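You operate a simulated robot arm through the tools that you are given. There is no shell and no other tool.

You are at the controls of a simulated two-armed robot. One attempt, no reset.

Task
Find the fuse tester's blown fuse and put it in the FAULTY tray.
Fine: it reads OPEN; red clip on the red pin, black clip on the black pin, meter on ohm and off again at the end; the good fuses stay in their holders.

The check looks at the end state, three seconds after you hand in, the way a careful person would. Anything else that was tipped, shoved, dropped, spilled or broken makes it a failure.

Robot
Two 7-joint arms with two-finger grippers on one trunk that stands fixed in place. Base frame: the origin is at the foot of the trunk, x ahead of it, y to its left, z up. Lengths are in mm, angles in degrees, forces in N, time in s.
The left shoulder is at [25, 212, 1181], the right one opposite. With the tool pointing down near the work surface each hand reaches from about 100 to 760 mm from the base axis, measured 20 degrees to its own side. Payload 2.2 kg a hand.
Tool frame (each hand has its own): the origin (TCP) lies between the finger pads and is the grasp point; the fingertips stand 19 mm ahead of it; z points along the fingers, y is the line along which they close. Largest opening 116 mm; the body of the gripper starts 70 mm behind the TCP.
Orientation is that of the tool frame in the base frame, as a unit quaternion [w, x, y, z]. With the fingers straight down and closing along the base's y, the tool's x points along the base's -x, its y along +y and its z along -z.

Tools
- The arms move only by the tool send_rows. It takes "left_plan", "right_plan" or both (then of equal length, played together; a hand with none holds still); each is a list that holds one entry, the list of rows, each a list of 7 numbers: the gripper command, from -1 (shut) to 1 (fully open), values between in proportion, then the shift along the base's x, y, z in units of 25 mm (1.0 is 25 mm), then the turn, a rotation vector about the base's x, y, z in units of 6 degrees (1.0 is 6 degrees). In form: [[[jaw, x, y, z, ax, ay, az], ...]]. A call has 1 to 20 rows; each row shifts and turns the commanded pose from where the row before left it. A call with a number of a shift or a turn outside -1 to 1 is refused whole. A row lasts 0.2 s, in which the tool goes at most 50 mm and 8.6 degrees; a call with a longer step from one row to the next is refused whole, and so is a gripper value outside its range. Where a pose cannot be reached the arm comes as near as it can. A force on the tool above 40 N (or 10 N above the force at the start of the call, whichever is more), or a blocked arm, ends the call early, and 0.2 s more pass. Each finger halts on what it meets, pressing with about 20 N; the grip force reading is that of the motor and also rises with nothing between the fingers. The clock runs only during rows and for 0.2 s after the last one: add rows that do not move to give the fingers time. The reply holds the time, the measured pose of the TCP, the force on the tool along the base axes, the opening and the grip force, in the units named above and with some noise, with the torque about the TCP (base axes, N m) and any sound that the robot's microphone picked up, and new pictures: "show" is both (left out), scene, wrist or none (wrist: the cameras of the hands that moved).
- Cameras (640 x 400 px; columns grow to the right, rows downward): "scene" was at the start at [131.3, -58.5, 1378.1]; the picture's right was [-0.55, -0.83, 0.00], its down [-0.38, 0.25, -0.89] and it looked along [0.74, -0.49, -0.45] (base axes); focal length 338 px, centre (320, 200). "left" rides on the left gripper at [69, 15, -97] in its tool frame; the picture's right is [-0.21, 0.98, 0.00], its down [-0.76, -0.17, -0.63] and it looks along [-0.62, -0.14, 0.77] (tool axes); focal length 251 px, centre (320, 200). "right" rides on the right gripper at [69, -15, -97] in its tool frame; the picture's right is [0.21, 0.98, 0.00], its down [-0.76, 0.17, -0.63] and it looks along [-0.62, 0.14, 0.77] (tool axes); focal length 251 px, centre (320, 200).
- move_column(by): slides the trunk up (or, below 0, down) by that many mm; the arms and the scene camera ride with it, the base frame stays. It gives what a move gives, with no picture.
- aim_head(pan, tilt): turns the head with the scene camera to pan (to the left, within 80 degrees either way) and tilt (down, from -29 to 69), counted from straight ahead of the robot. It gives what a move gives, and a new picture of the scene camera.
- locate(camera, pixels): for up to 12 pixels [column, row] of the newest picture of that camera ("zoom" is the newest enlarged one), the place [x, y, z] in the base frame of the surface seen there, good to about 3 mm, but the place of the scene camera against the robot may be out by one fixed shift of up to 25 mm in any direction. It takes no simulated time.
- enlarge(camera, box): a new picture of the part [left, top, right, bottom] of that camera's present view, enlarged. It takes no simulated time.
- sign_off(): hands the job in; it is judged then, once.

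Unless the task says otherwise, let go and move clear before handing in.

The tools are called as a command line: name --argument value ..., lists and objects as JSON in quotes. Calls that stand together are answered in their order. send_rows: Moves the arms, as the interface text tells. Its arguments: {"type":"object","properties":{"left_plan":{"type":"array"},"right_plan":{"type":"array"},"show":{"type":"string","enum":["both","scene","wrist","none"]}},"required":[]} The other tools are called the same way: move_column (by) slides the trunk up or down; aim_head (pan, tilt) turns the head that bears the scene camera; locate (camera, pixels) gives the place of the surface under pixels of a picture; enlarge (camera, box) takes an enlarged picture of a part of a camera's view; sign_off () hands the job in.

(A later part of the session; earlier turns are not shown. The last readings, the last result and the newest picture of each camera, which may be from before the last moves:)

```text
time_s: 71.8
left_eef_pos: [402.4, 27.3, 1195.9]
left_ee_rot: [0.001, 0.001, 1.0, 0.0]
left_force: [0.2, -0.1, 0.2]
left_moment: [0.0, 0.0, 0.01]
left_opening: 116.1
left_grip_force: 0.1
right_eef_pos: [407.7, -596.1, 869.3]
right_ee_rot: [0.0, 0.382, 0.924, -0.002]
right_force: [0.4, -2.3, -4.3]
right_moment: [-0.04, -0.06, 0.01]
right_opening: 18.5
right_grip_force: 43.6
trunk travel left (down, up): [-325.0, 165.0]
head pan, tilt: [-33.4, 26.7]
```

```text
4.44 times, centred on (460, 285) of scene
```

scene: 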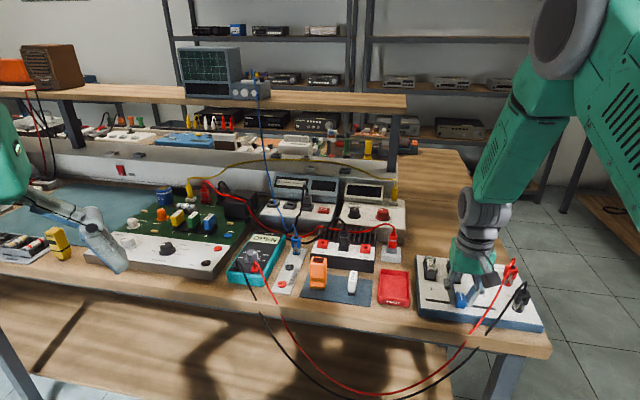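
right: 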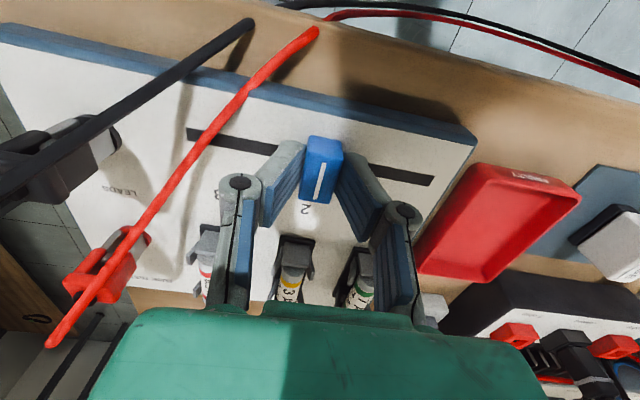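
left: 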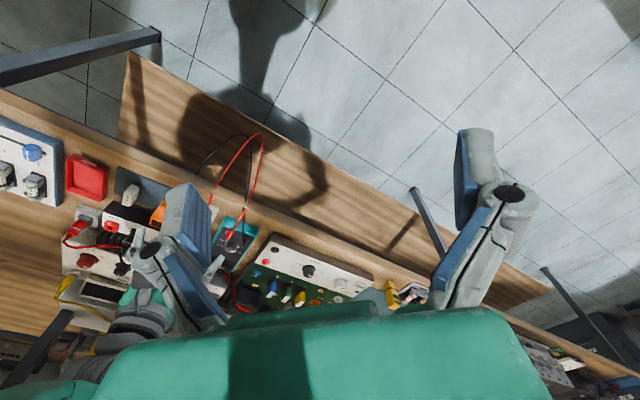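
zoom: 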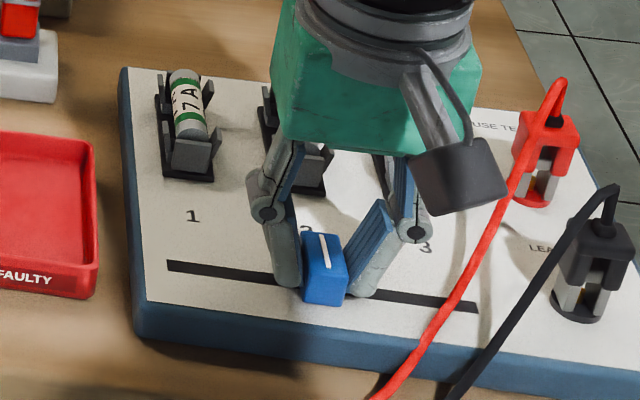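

Position 2 reads OPEN with the slider squarely at label 2. To be sure it's the fuse and not a gap between contacts, I'll move the slider towards 3 for comparison, watching the red lead near the slot's end.

send_rows --right_plan '[[[-1, -0.27, -0.27, 0, 0, 0, 0], [-1, -0.27, -0.27, 0, 0, 0, 0], [-1, -0.27, -0.27, 0, 0, 0, 0], [-1, -0.27, -0.27, 0, 0, 0, 0], [-1, 0, 0, 0, 0, 0, 0]]]' --show "both"

enlarge --camera "scene" --box '[225, 215, 305, 285]'

enlarge --camera "scene" --box '[420, 240, 540, 330]'

```text
time_s: 73.0
left_eef_pos: [401.7, 27.0, 1195.5]
left_ee_rot: [0.001, 0.0, 1.0, -0.001]
left_force: [-0.3, 0.5, -0.1]
left_moment: [-0.03, 0.05, 0.02]
left_opening: 116.0
left_grip_force: 0.1
right_eef_pos: [380.3, -621.9, 868.7]
right_ee_rot: [0.0, 0.383, 0.924, -0.002]
right_force: [-1.5, 0.7, -7.3]
right_moment: [0.1, 0.07, 0.05]
right_opening: 18.5
right_grip_force: 43.3
trunk travel left (down, up): [-325.0, 165.0]
head pan, tilt: [-33.4, 26.7]
```

scene: 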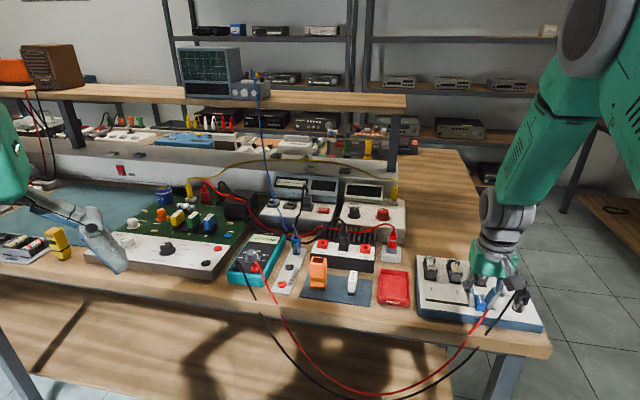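
right: 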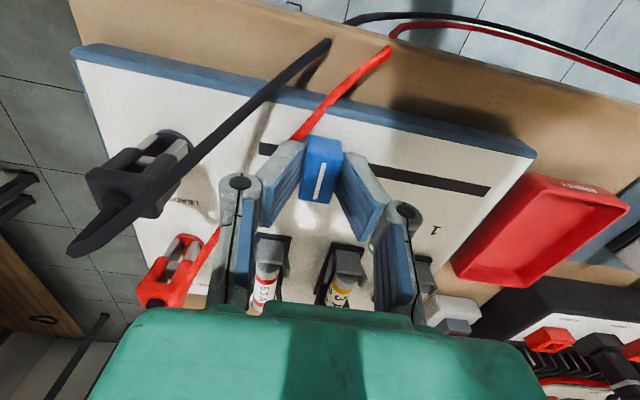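

```text
5.71 times, centred on (265, 250) of scene
```

zoom: 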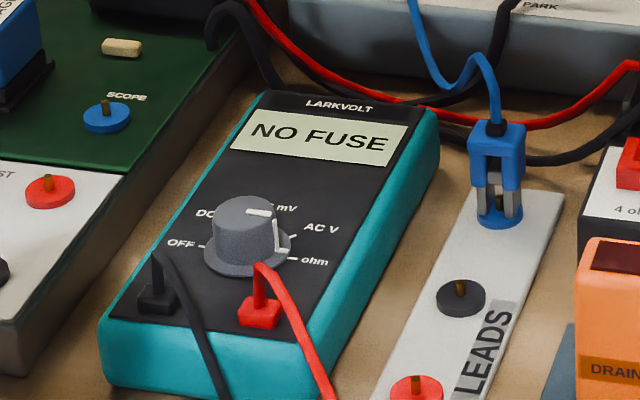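

```text
4.44 times, centred on (480, 285) of scene
```

zoom: 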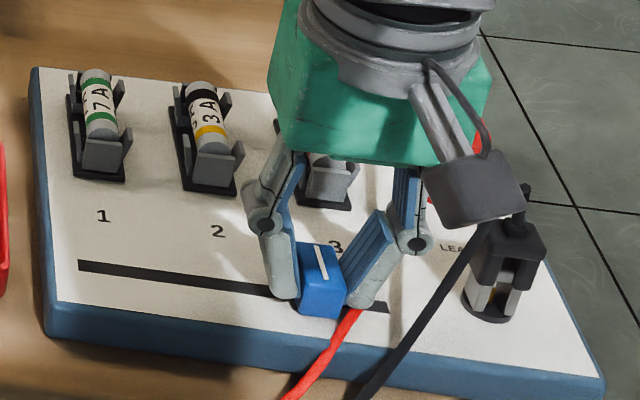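

Between positions the meter says "NO FUSE", so the OPEN at position 2 is a genuine blown fuse: the 3 A one in holder 2. I'll return the slider to position 2, confirm, and release it.

send_rows --right_plan '[[[-1, 0.264, 0.264, 0, 0, 0, 0], [-1, 0.264, 0.264, 0, 0, 0, 0], [-1, 0.264, 0.264, 0, 0, 0, 0], [-1, 0.264, 0.264, 0, 0, 0, 0], [-1, 0, 0, 0, 0, 0, 0], [-0.6, 0, 0, 0, 0, 0, 0], [-0.38, 0, 0, 0, 0, 0, 0], [-0.38, 0, 0, 0.4, 0, 0, 0], [-0.38, 0, 0, 0.8, 0, 0, 0], [-0.38, 0, 0, 0.8, 0, 0, 0], [-0.38, 0, 0, 0.8, 0, 0, 0], [-0.38, 0, 0, 0, 0, 0, 0]]]' --show "both"

enlarge --camera "scene" --box '[225, 215, 305, 285]'

enlarge --camera "scene" --box '[420, 240, 540, 330]'

```text
time_s: 75.6
left_eef_pos: [400.8, 28.4, 1194.3]
left_ee_rot: [0.001, 0.0, 1.0, -0.001]
left_force: [-1.0, -0.5, -0.8]
left_moment: [0.0, -0.01, 0.03]
left_opening: 115.7
left_grip_force: 0.0
right_eef_pos: [406.8, -596.2, 939.4]
right_ee_rot: [0.0, 0.383, 0.924, -0.002]
right_force: [-0.4, 0.2, -0.2]
right_moment: [0.03, 0.0, 0.0]
right_opening: 36.1
right_grip_force: 0.0
trunk travel left (down, up): [-325.0, 165.0]
head pan, tilt: [-33.4, 26.7]
```

scene: 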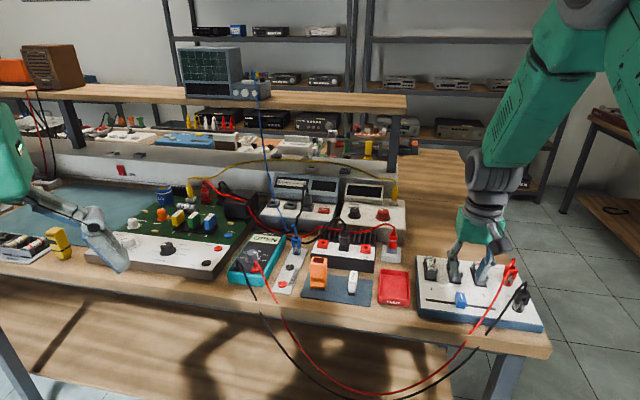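
right: 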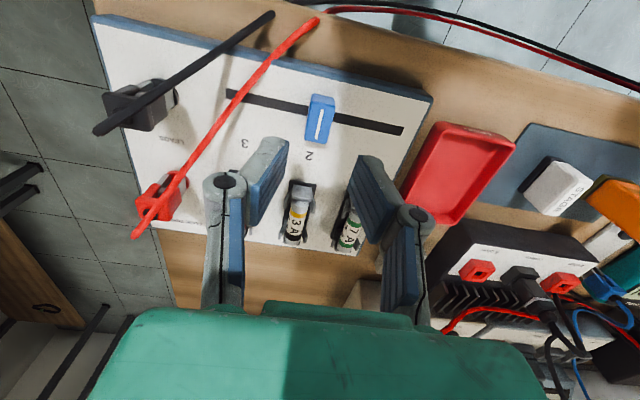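

```text
5.71 times, centred on (265, 250) of scene
```

zoom: 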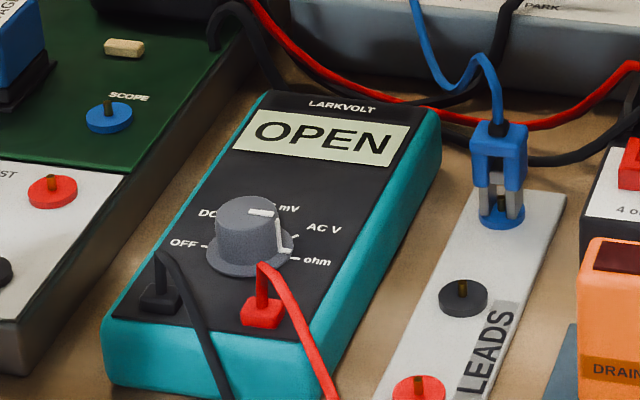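

```text
4.44 times, centred on (480, 285) of scene
```

zoom: 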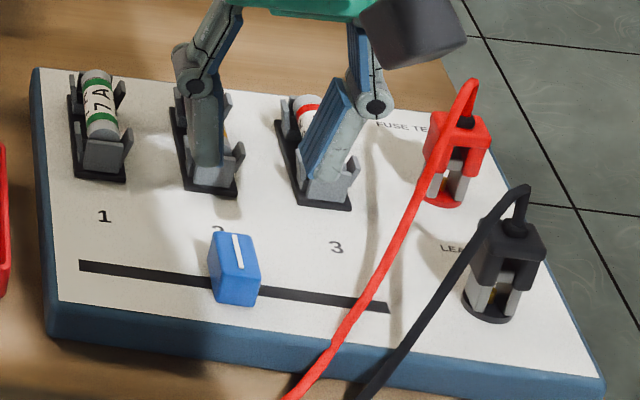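

The meter again reads OPEN at position 2 with the slider released. Now I'll inspect fuse 2 (3 A, at right px [297,213]) in detail.

enlarge --camera "right" --box '[265, 165, 375, 260]'

enlarge --camera "left" --box '[0, 100, 120, 220]'

```text
4.21 times, centred on (320, 212) of right
```

zoom: 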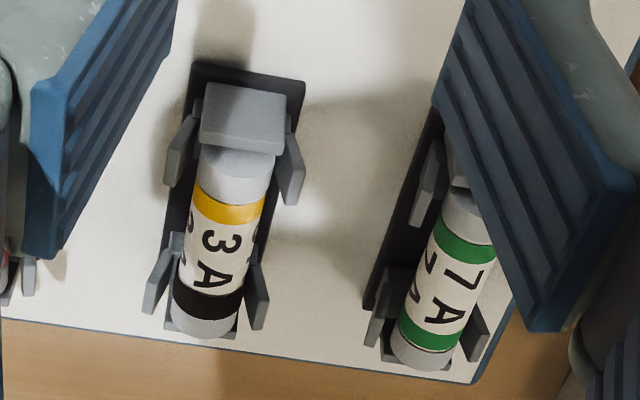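

```text
3.33 times, centred on (60, 160) of left
```

zoom: 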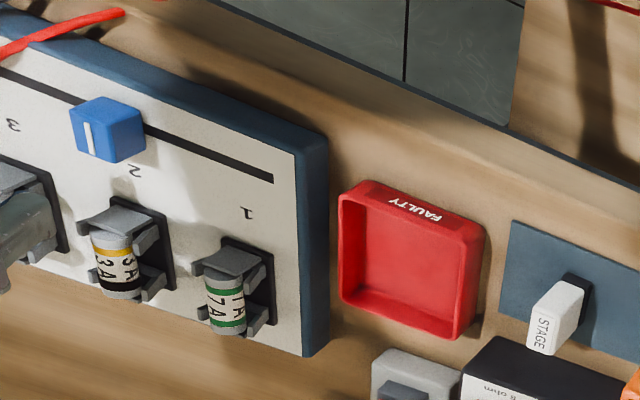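

locate --camera "right" --pixels '[[302.2, 189.4], [301, 204.9], [298.1, 213.2], [295, 223.9], [293.2, 235.8], [292.2, 241], [286.3, 200], [313.3, 204.9], [281.5, 231], [305, 234.6], [292.5, 183], [302, 198]]'

```text
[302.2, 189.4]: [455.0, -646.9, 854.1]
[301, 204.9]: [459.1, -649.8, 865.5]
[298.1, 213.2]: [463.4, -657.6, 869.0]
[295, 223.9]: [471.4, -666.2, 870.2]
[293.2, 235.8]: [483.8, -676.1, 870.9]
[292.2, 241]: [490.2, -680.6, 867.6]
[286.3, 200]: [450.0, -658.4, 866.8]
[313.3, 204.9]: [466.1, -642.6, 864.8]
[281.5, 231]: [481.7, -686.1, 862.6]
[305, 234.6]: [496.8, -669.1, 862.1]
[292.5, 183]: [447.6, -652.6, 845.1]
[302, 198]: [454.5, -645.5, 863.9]
```

Fuse 2 runs along n from about 780 to 831, about 13 mm in diameter with its top at z 870. There's a free section of about 29 mm between its clip tabs, so the 22 mm fingers fit at its middle, near (474,-663.6). I'll move above it to verify.

send_rows --right_plan '[[[-0.48, 0.9, -0.9, 0, 0, 0, 0], [-0.48, 0.9, -0.9, 0, 0, 0, 0], [-0.48, 0.9, -0.9, 0, 0, 0, 0], [-0.48, 0, 0, 0, 0, 0, 0]]]' --show "wrist"

enlarge --camera "right" --box '[260, 60, 380, 170]'

```text
time_s: 76.6
left_eef_pos: [399.1, 28.0, 1197.2]
left_ee_rot: [0.001, -0.001, 1.0, -0.001]
left_force: [-0.3, -0.9, 0.3]
left_moment: [0.03, 0.0, -0.01]
left_opening: 116.0
left_grip_force: 0.1
right_eef_pos: [474.9, -662.9, 939.7]
right_ee_rot: [0.0, 0.383, 0.924, -0.003]
right_force: [-0.3, 0.1, 0.6]
right_moment: [-0.02, -0.01, -0.04]
right_opening: 30.2
right_grip_force: 0.0
trunk travel left (down, up): [-325.0, 165.0]
head pan, tilt: [-33.4, 26.7]
```

right: 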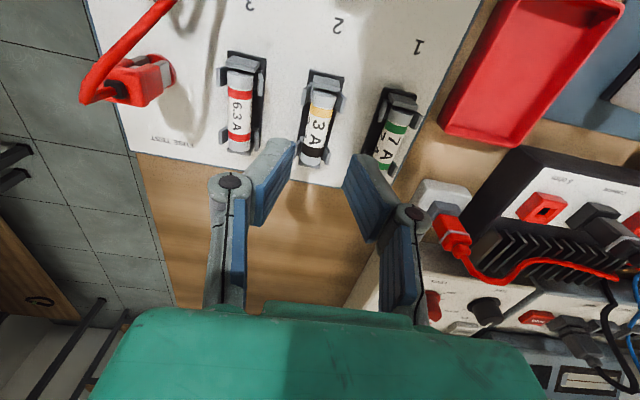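

```text
3.64 times, centred on (320, 115) of right
```

zoom: 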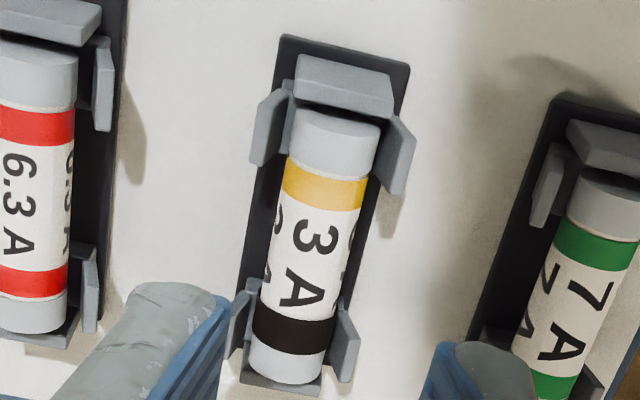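

locate --camera "right" --pixels '[[326.9, 82], [325.3, 92], [324.1, 99.9], [321.4, 112.3], [315.9, 128.7], [312.6, 150.7], [310.4, 160.3], [305.7, 95.8], [341.4, 104], [298, 148], [326.9, 154.8], [310, 170]]'

locate --camera "zoom" --pixels '[[265, 160], [290, 95], [392, 190], [410, 140], [230, 350], [247, 290], [335, 310], [350, 380], [275, 250], [350, 260], [308, 240], [290, 50]]'

```text
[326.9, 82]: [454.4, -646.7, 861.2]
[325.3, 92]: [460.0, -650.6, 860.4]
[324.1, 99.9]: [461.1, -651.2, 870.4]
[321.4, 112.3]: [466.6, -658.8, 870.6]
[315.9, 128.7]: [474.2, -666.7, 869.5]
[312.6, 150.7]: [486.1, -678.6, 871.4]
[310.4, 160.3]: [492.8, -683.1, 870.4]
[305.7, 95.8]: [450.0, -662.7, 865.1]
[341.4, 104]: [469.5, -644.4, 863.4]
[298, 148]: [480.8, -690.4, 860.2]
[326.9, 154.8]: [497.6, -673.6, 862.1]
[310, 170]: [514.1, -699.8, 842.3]
```

```text
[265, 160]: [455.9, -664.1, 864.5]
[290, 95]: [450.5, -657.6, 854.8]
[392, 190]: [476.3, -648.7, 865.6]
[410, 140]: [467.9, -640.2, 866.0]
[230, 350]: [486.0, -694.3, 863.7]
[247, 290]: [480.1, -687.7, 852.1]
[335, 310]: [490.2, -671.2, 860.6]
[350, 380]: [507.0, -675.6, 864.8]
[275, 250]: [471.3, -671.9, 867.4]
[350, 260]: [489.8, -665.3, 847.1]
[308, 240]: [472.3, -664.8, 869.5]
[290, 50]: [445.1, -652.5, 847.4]
```

The clear gap between the clip tabs is about 25 mm (n≈795–820), so the fingers fit tightly. I'll centre on (476,-666) and come down to just above the fuse for a closer look.

send_rows --right_plan '[[[-0.48, 0.044, -0.13, -0.6, 0, 0, 0], [-0.48, 0, 0, -0.6, 0, 0, 0], [-0.48, 0, 0, -0.5, 0, 0, 0], [-0.48, 0, 0, 0, 0, 0, 0], [-0.48, 0, 0, 0, 0, 0, 0]]]' --show "both"

enlarge --camera "right" --box '[250, 90, 390, 220]'

enlarge --camera "scene" --box '[420, 240, 500, 310]'

```text
time_s: 77.8
left_eef_pos: [400.5, 28.4, 1196.7]
left_ee_rot: [0.0, -0.001, 1.0, -0.001]
left_force: [-0.2, 0.0, 1.5]
left_moment: [-0.02, 0.03, 0.0]
left_opening: 116.1
left_grip_force: 0.0
right_eef_pos: [474.7, -666.3, 898.0]
right_ee_rot: [0.001, 0.382, 0.924, -0.002]
right_force: [-0.5, -0.8, -0.1]
right_moment: [0.01, 0.03, 0.0]
right_opening: 30.4
right_grip_force: 0.2
trunk travel left (down, up): [-325.0, 165.0]
head pan, tilt: [-33.4, 26.7]
```

scene: 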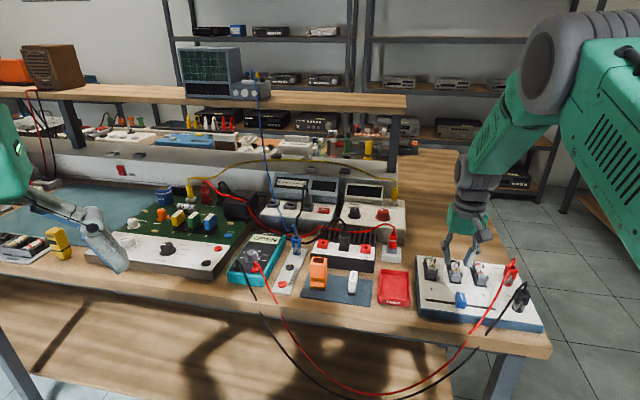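
right: 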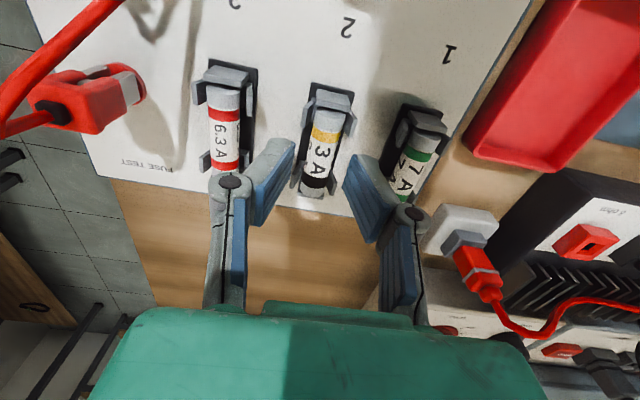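

```text
3.08 times, centred on (320, 155) of right
```

zoom: 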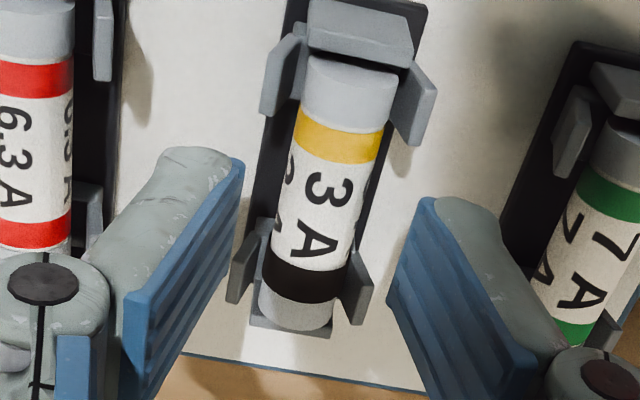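

```text
5.71 times, centred on (460, 275) of scene
```

zoom: 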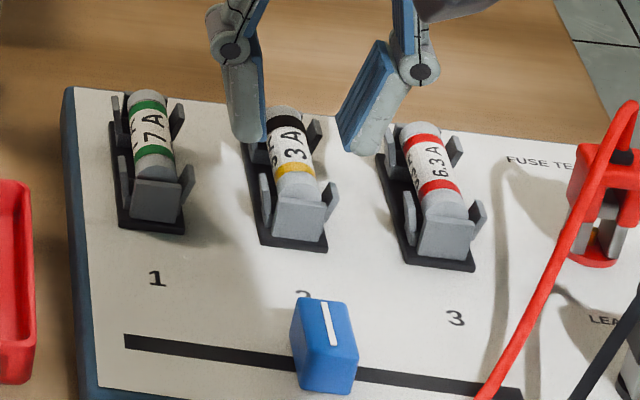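

I need the tab edges precisely relative to the fingers, so I'll zoom tighter on fuse 2 from the right camera.

enlarge --camera "right" --box '[285, 95, 365, 205]'

```text
3.64 times, centred on (325, 150) of right
```

zoom: 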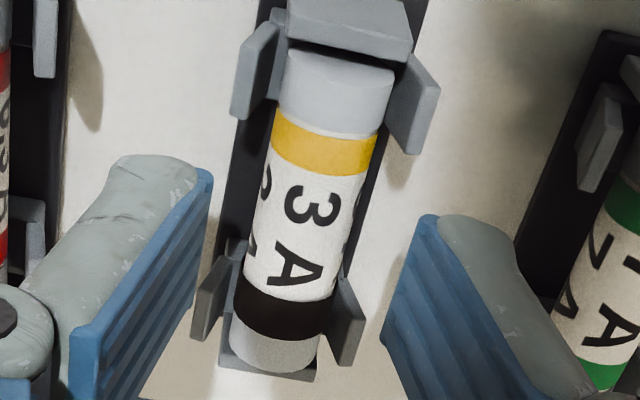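

locate --camera "zoom" --pixels '[[412, 150], [436, 95], [425, 60], [238, 112], [265, 100], [247, 50], [340, 278], [360, 310], [346, 362], [232, 245], [208, 285], [200, 338]]'

locate --camera "zoom" --pixels '[[209, 175], [195, 290], [430, 222], [385, 325], [335, 70], [330, 120], [310, 200], [290, 280], [275, 350], [352, 20], [392, 140], [250, 120]]'

```text
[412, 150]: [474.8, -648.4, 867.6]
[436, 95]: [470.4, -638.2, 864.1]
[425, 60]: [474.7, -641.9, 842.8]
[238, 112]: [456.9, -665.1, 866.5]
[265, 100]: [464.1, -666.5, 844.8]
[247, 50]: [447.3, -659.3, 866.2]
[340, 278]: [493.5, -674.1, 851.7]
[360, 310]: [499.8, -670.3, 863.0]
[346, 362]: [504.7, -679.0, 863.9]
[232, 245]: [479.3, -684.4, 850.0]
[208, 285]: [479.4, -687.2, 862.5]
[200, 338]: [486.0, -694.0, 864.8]
```

```text
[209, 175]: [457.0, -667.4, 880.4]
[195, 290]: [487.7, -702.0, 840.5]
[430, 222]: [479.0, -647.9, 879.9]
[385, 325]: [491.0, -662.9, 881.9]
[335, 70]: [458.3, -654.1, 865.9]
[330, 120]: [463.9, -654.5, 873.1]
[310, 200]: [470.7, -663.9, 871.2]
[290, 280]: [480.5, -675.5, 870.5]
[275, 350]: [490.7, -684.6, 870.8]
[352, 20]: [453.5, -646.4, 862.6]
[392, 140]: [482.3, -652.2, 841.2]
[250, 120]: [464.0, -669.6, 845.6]
```

The fingers span n≈796–817, and the gap between the tabs is n≈794–824. I'll shift 2 mm along +n to centre, then lower beside the fuse body.

send_rows --right_plan '[[[-0.48, 0.056, -0.056, 0, 0, 0, 0], [-0.48, 0, 0, -0.4, 0, 0, 0], [-0.48, 0, 0, -0.4, 0, 0, 0], [-0.48, 0, 0, -0.26, 0, 0, 0], [-0.48, 0, 0, 0, 0, 0, 0]]]' --show "both"

enlarge --camera "right" --box '[265, 110, 375, 240]'

enlarge --camera "scene" --box '[420, 240, 500, 310]'

```text
time_s: 79.0
left_eef_pos: [400.2, 28.0, 1196.7]
left_ee_rot: [0.001, -0.001, 1.0, 0.0]
left_force: [0.8, 0.0, 0.2]
left_moment: [0.02, 0.03, 0.02]
left_opening: 115.9
left_grip_force: 0.0
right_eef_pos: [477.7, -669.6, 869.9]
right_ee_rot: [0.0, 0.383, 0.924, -0.003]
right_force: [0.1, 0.1, -0.1]
right_moment: [-0.02, -0.01, 0.01]
right_opening: 30.5
right_grip_force: 0.0
trunk travel left (down, up): [-325.0, 165.0]
head pan, tilt: [-33.4, 26.7]
```

scene: 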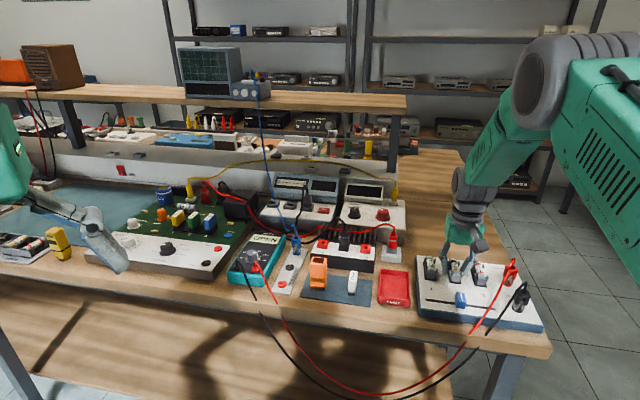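
right: 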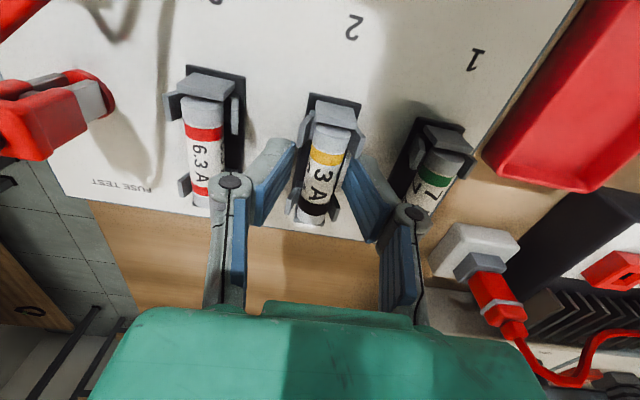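

```text
3.08 times, centred on (320, 175) of right
```

zoom: 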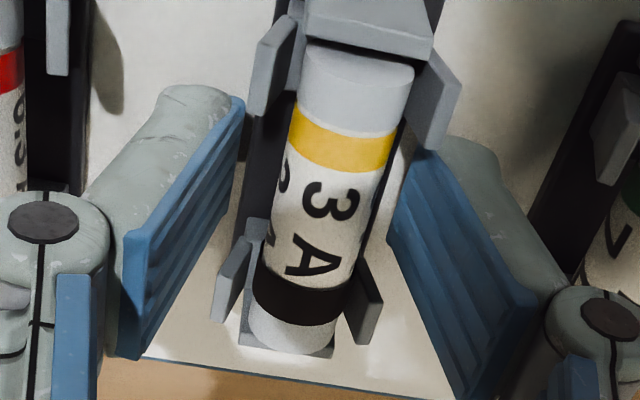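

```text
5.71 times, centred on (460, 275) of scene
```

zoom: 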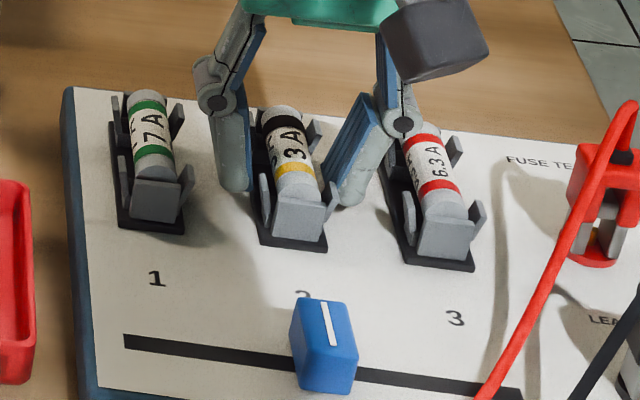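

The fingers sit between the tabs on both sides of the fuse. Closing gently on the fuse body.

send_rows --right_plan '[[[-0.65, 0, 0, 0, 0, 0, 0], [-0.8, 0, 0, 0, 0, 0, 0], [-1, 0, 0, 0, 0, 0, 0], [-1, 0, 0, 0, 0, 0, 0]]]' --show "both"

enlarge --camera "right" --box '[265, 110, 375, 240]'

enlarge --camera "scene" --box '[420, 240, 500, 310]'

```text
time_s: 80.0
left_eef_pos: [401.1, 27.9, 1195.2]
left_ee_rot: [0.0, 0.0, 1.0, 0.0]
left_force: [0.5, 0.0, 0.5]
left_moment: [-0.02, -0.03, 0.03]
left_opening: 115.6
left_grip_force: 0.0
right_eef_pos: [476.3, -668.4, 869.4]
right_ee_rot: [0.0, 0.383, 0.924, -0.002]
right_force: [0.9, 0.2, -1.7]
right_moment: [-0.02, -0.01, -0.01]
right_opening: 15.0
right_grip_force: 19.8
trunk travel left (down, up): [-325.0, 165.0]
head pan, tilt: [-33.4, 26.7]
```

scene: 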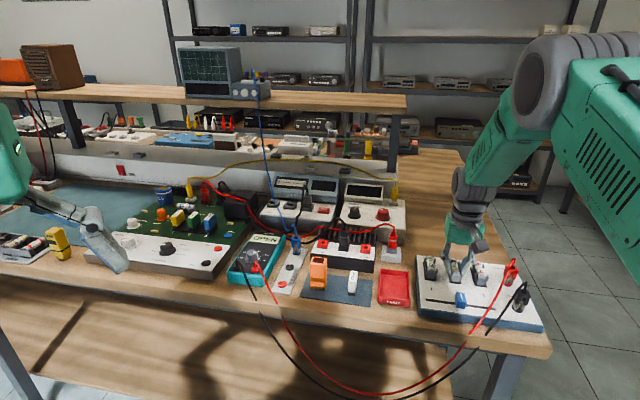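
right: 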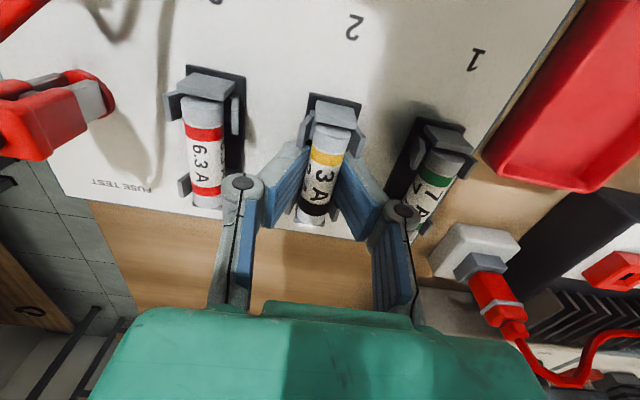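

```text
3.08 times, centred on (320, 175) of right
```

zoom: 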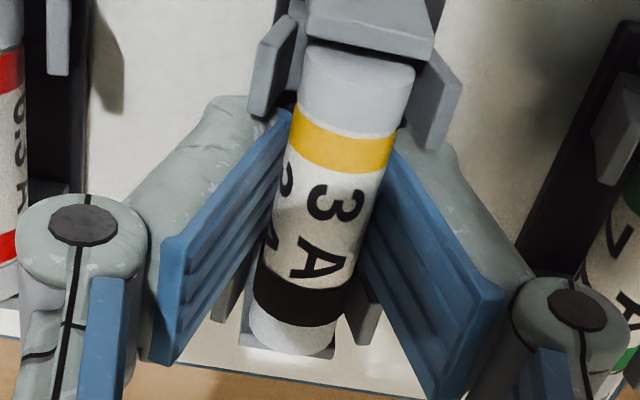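

```text
5.71 times, centred on (460, 275) of scene
```

zoom: 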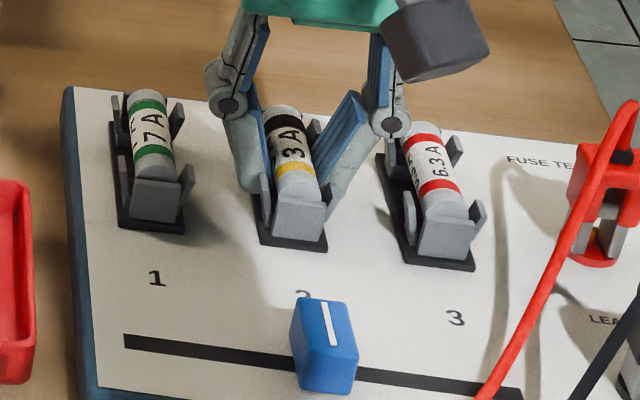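

The fuse is gripped at 15 mm. I'll pull it straight up slowly.

send_rows --right_plan '[[[-1, 0, 0, 0.1, 0, 0, 0], [-1, 0, 0, 0.15, 0, 0, 0], [-1, 0, 0, 0.25, 0, 0, 0], [-1, 0, 0, 0.3, 0, 0, 0], [-1, 0, 0, 0.4, 0, 0, 0], [-1, 0, 0, 0.6, 0, 0, 0], [-1, 0, 0, 0.6, 0, 0, 0]]]' --show "both"

enlarge --camera "scene" --box '[410, 230, 510, 310]'

enlarge --camera "right" --box '[265, 90, 375, 240]'

```text
time_s: 81.6
left_eef_pos: [400.0, 28.6, 1196.3]
left_ee_rot: [0.0, -0.001, 1.0, -0.001]
left_force: [0.7, 0.0, 0.6]
left_moment: [0.01, -0.03, 0.0]
left_opening: 116.0
left_grip_force: 0.0
right_eef_pos: [477.4, -668.0, 931.4]
right_ee_rot: [-0.001, 0.383, 0.924, -0.002]
right_force: [-0.7, -0.6, -0.5]
right_moment: [0.02, 0.0, 0.0]
right_opening: 13.0
right_grip_force: 19.4
trunk travel left (down, up): [-325.0, 165.0]
head pan, tilt: [-33.4, 26.7]
```

scene: 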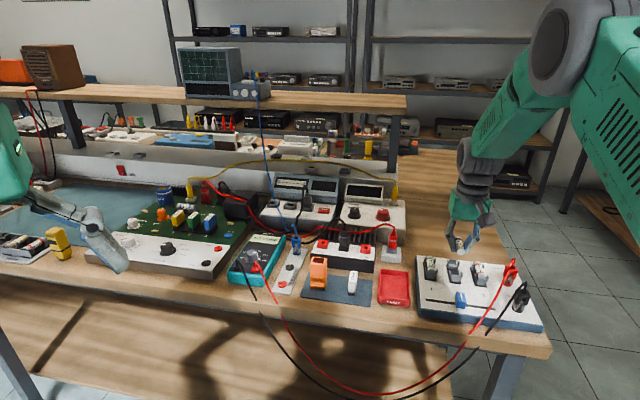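
right: 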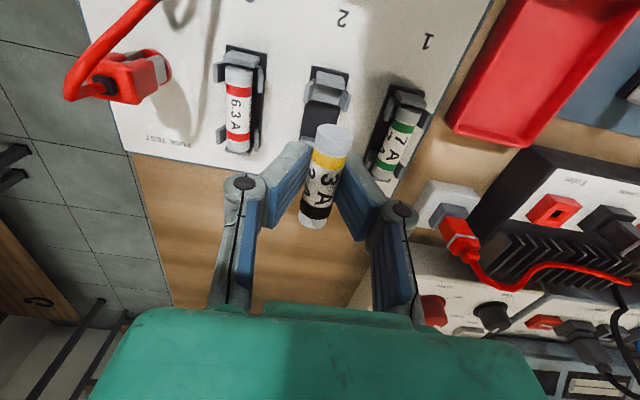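

```text
5.00 times, centred on (460, 270) of scene
```

zoom: 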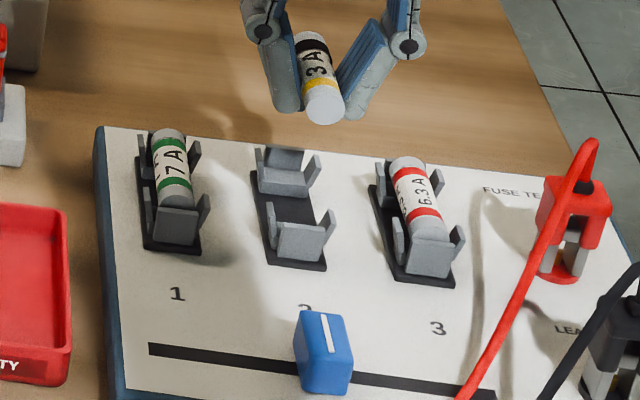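

```text
2.67 times, centred on (320, 165) of right
```

zoom: 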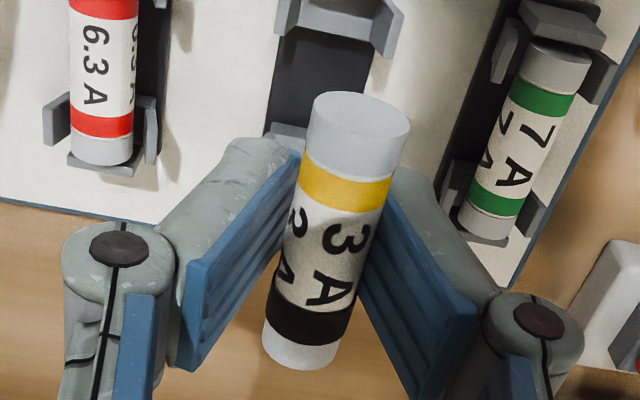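

The 3 A fuse is out of its holder, and fuses 1 and 3 are still seated. I'll raise it and move over the FAULTY tray.

send_rows --right_plan '[[[-1, 0, 0, 0.8, 0, 0, 0], [-1, 0.37, 0.9, 0.2, 0, 0, 0], [-1, 0.37, 0.9, 0, 0, 0, 0], [-1, 0.37, 0.9, 0, 0, 0, 0], [-1, 0.37, 0.9, 0, 0, 0, 0], [-1, 0.37, 0.9, 0, 0, 0, 0], [-1, 0.37, 0.9, 0, 0, 0, 0], [-1, 0, 0, 0, 0, 0, 0]]]' --show "both"

enlarge --camera "right" --box '[240, 60, 400, 240]'

enlarge --camera "scene" --box '[350, 230, 450, 315]'

```text
time_s: 83.4
left_eef_pos: [400.8, 28.0, 1196.0]
left_ee_rot: [0.002, 0.0, 1.0, 0.0]
left_force: [-0.5, -0.5, -0.1]
left_moment: [0.01, 0.02, -0.03]
left_opening: 116.0
left_grip_force: 0.1
right_eef_pos: [531.7, -532.6, 955.6]
right_ee_rot: [0.0, 0.383, 0.924, -0.003]
right_force: [-0.2, 0.6, -0.5]
right_moment: [0.0, -0.03, -0.03]
right_opening: 11.8
right_grip_force: 19.9
trunk travel left (down, up): [-325.0, 165.0]
head pan, tilt: [-33.4, 26.7]
```

scene: 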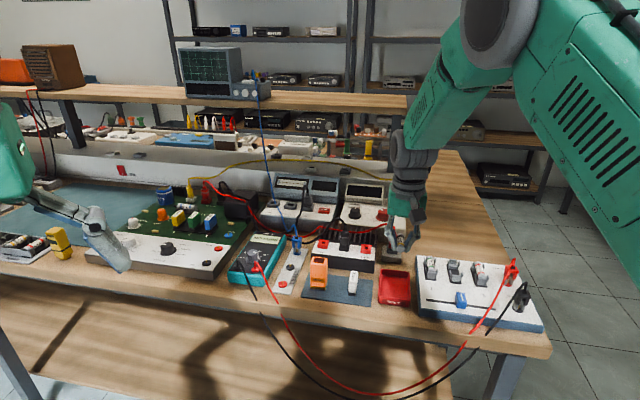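
right: 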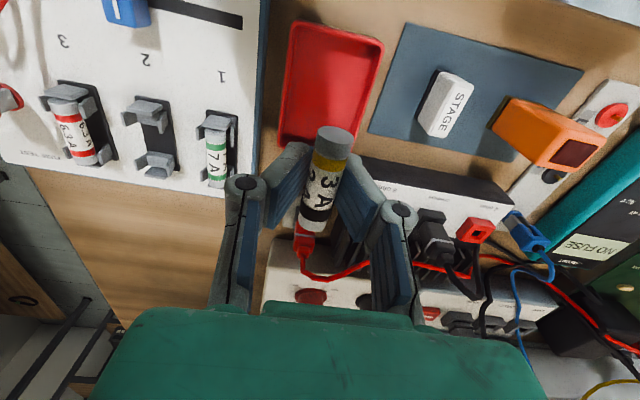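

```text
2.22 times, centred on (320, 150) of right
```

zoom: 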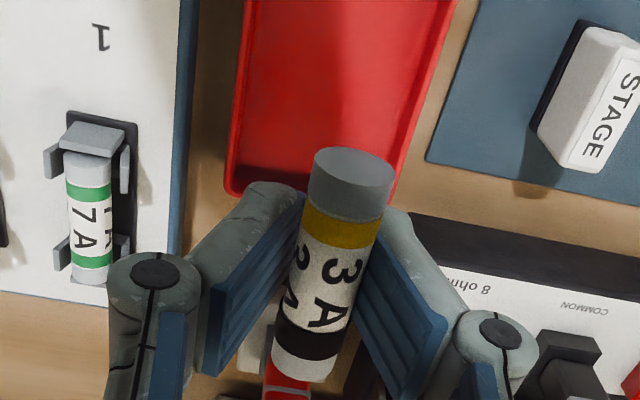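

```text
4.71 times, centred on (400, 272) of scene
```

zoom: 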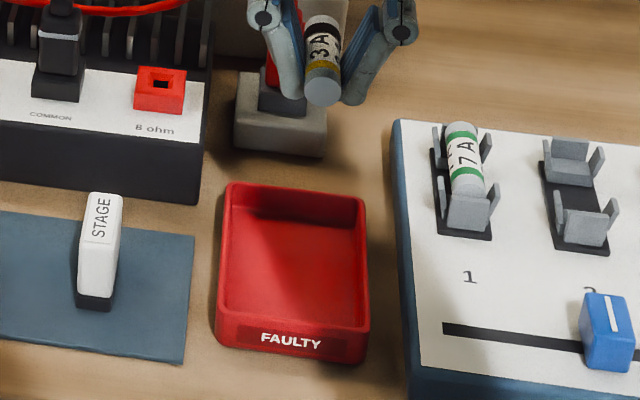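

The jaw reading has shrunk from 15 to 11.8 mm, so the fuse may be creeping in the grip. I'll check the fuse's height relative to the TCP and the tray rim (this takes no simulated time).

locate --camera "right" --pixels '[[333, 150], [326, 175], [322, 195], [315, 215], [335, 140], [345, 140], [328, 165]]'

locate --camera "right" --pixels '[[292, 25], [381, 43], [281, 135], [300, 30], [372, 48], [290, 125], [340, 105], [330, 70], [318, 100], [350, 130]]'

locate --camera "scene" --pixels '[[381, 270], [409, 273], [408, 303], [379, 299], [395, 285], [400, 253], [402, 242]]'

```text
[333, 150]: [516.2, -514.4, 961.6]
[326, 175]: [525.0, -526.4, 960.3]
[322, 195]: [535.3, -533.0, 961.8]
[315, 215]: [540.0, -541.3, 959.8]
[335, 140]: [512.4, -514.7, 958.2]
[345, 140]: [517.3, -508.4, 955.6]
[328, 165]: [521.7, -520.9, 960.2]
```

```text
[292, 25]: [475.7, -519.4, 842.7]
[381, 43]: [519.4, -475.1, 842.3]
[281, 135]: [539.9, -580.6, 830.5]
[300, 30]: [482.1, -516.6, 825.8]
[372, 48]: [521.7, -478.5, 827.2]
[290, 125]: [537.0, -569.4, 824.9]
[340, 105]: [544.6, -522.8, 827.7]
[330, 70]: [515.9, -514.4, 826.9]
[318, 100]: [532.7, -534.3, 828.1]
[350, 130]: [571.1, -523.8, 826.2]
```

```text
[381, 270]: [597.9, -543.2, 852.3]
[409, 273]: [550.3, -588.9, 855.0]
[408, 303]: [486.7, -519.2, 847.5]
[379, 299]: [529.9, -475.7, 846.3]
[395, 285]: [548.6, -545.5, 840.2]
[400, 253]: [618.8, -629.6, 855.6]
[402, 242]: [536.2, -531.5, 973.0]
```

The fuse is actually wedged securely a little higher in the tapered pads (its top is 5 mm above the TCP), so it isn't falling. The tray spans u ±31 and n 703–798, and the TCP is centred over it. Lowering into the tray.

send_rows --right_plan '[[[-1, 0, 0.05, -0.9, 0, 0, 0], [-1, 0, 0, -0.9, 0, 0, 0], [-1, 0, 0, -0.9, 0, 0, 0], [-1, 0, 0, -0.8, 0, 0, 0], [-1, 0, 0, -0.4, 0, 0, 0], [-1, 0, 0, 0, 0, 0, 0]]]' --show "both"

enlarge --camera "scene" --box '[350, 230, 450, 315]'

enlarge --camera "right" --box '[240, 60, 400, 240]'

```text
time_s: 84.8
left_eef_pos: [401.7, 29.0, 1195.5]
left_ee_rot: [0.001, -0.001, 1.0, 0.0]
left_force: [0.3, 0.7, -0.6]
left_moment: [-0.01, 0.0, 0.02]
left_opening: 116.0
left_grip_force: 0.2
right_eef_pos: [533.2, -533.0, 857.5]
right_ee_rot: [0.0, 0.383, 0.924, -0.002]
right_force: [0.8, 0.4, 0.0]
right_moment: [-0.04, 0.0, 0.02]
right_opening: 10.6
right_grip_force: 20.1
trunk travel left (down, up): [-325.0, 165.0]
head pan, tilt: [-33.4, 26.7]
```

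scene: 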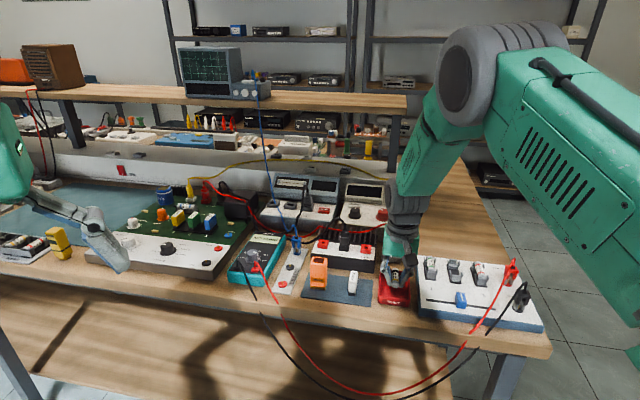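
right: 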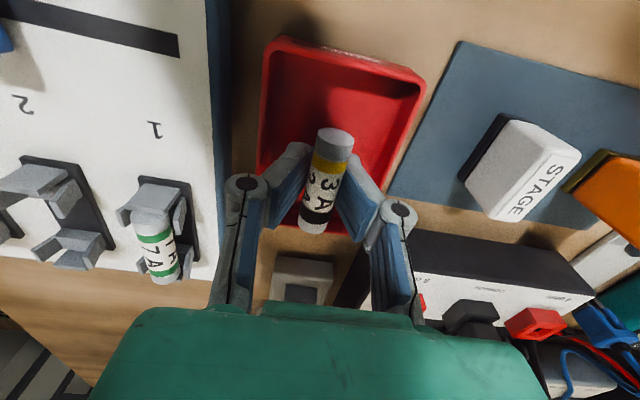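

```text
4.71 times, centred on (400, 272) of scene
```

zoom: 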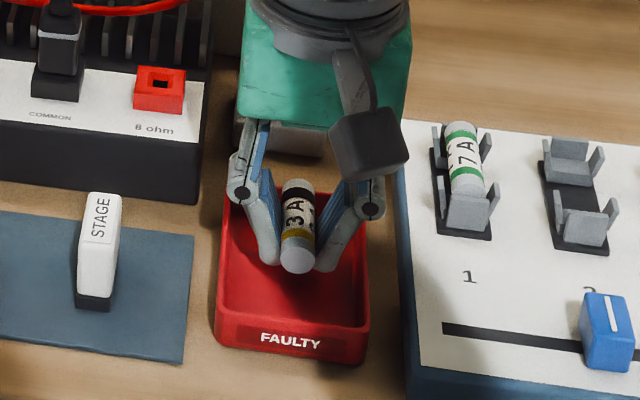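

```text
2.22 times, centred on (320, 150) of right
```

zoom: 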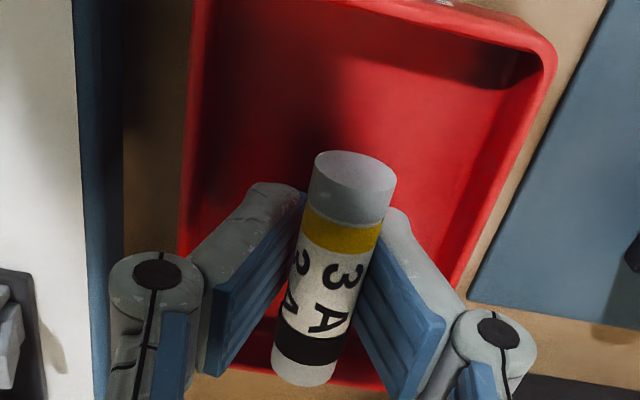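

The fuse is inside the tray outline at the right spot. I'll lower until the fingertips nearly touch the tray floor, then open slowly.

send_rows --right_plan '[[[-1, 0, 0, -0.2, 0, 0, 0], [-1, 0, 0, -0.16, 0, 0, 0], [-0.8, 0, 0, 0, 0, 0, 0], [-0.7, 0, 0, 0, 0, 0, 0], [-0.6, 0, 0, 0, 0, 0, 0], [-0.52, 0, 0, 0, 0, 0, 0], [-0.52, 0, 0, 0, 0, 0, 0]]]' --show "both"

enlarge --camera "scene" --box '[350, 230, 450, 315]'

enlarge --camera "right" --box '[240, 60, 400, 240]'

```text
time_s: 86.4
left_eef_pos: [400.3, 28.0, 1196.2]
left_ee_rot: [0.001, 0.0, 1.0, 0.0]
left_force: [0.3, 0.0, -0.7]
left_moment: [0.0, -0.01, -0.03]
left_opening: 115.8
left_grip_force: 0.0
right_eef_pos: [531.9, -532.6, 848.4]
right_ee_rot: [0.0, 0.383, 0.924, -0.002]
right_force: [0.3, 0.0, -0.2]
right_moment: [-0.01, 0.03, -0.03]
right_opening: 28.2
right_grip_force: 0.0
trunk travel left (down, up): [-325.0, 165.0]
head pan, tilt: [-33.4, 26.7]
```

scene: 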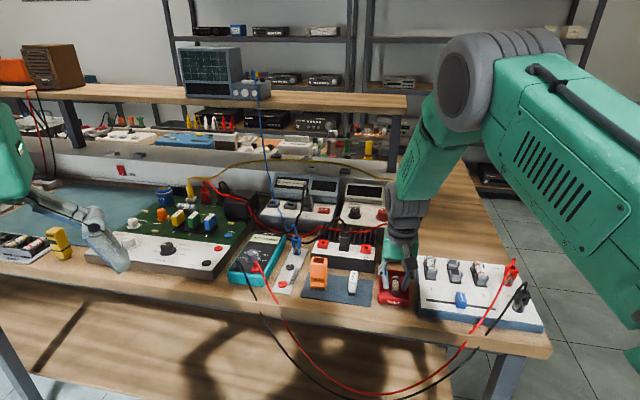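
right: 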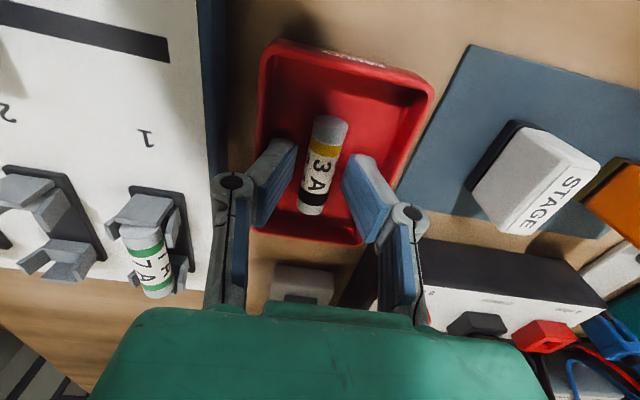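

```text
4.71 times, centred on (400, 272) of scene
```

zoom: 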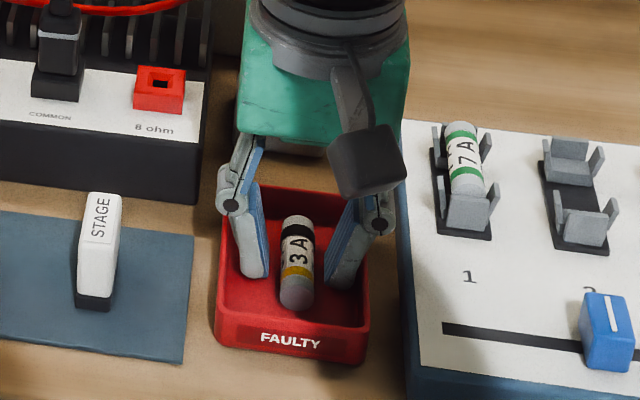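

```text
2.22 times, centred on (320, 150) of right
```

zoom: 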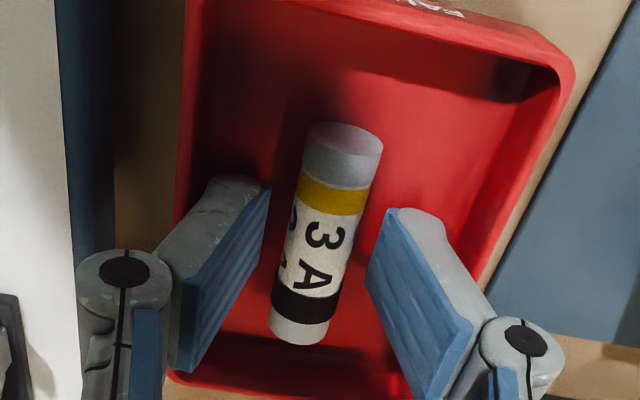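

The fuse lies on the tray floor between the open fingers. Rising straight up.

send_rows --right_plan '[[[-0.52, 0, 0, 0.3, 0, 0, 0], [-0.52, 0, 0, 0.6, 0, 0, 0], [-0.52, 0, 0, 0.8, 0, 0, 0], [-0.52, 0, 0, 0.9, 0, 0, 0], [-0.52, 0, 0, 0.9, 0, 0, 0], [-0.52, 0, 0, 0.9, 0, 0, 0], [-0.52, 0, 0, 0.6, 0, 0, 0]]]' --show "both"

enlarge --camera "scene" --box '[350, 230, 550, 335]'

enlarge --camera "scene" --box '[225, 215, 305, 285]'

```text
time_s: 88.0
left_eef_pos: [400.8, 28.2, 1197.4]
left_ee_rot: [0.001, -0.001, 1.0, -0.001]
left_force: [0.1, 0.2, 0.3]
left_moment: [0.01, -0.01, -0.01]
left_opening: 116.2
left_grip_force: 0.1
right_eef_pos: [531.0, -531.2, 975.6]
right_ee_rot: [0.0, 0.383, 0.924, -0.002]
right_force: [-0.5, -0.9, 0.2]
right_moment: [0.02, 0.02, 0.02]
right_opening: 28.1
right_grip_force: 0.1
trunk travel left (down, up): [-325.0, 165.0]
head pan, tilt: [-33.4, 26.7]
```

scene: 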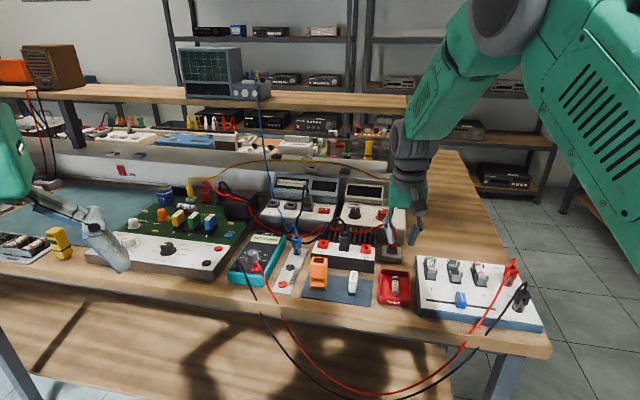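
right: 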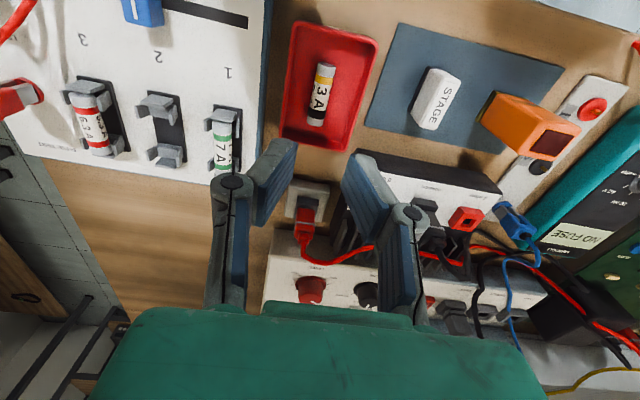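

```text
3.20 times, centred on (450, 282) of scene
```

zoom: 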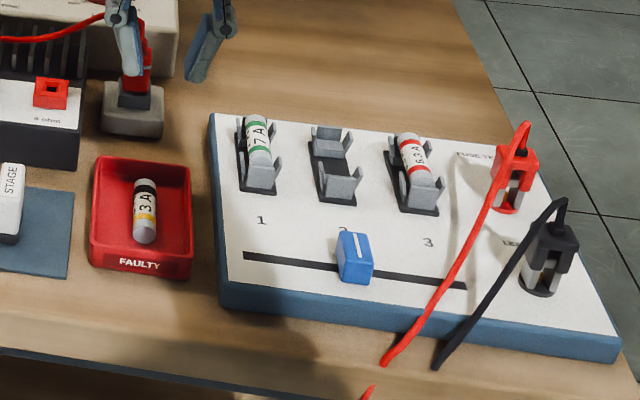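

```text
5.71 times, centred on (265, 250) of scene
```

zoom: 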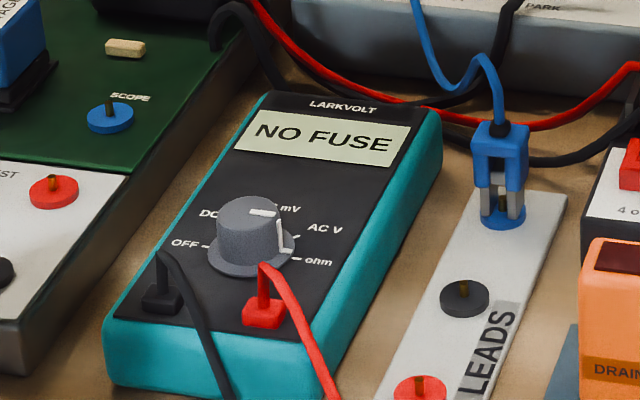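

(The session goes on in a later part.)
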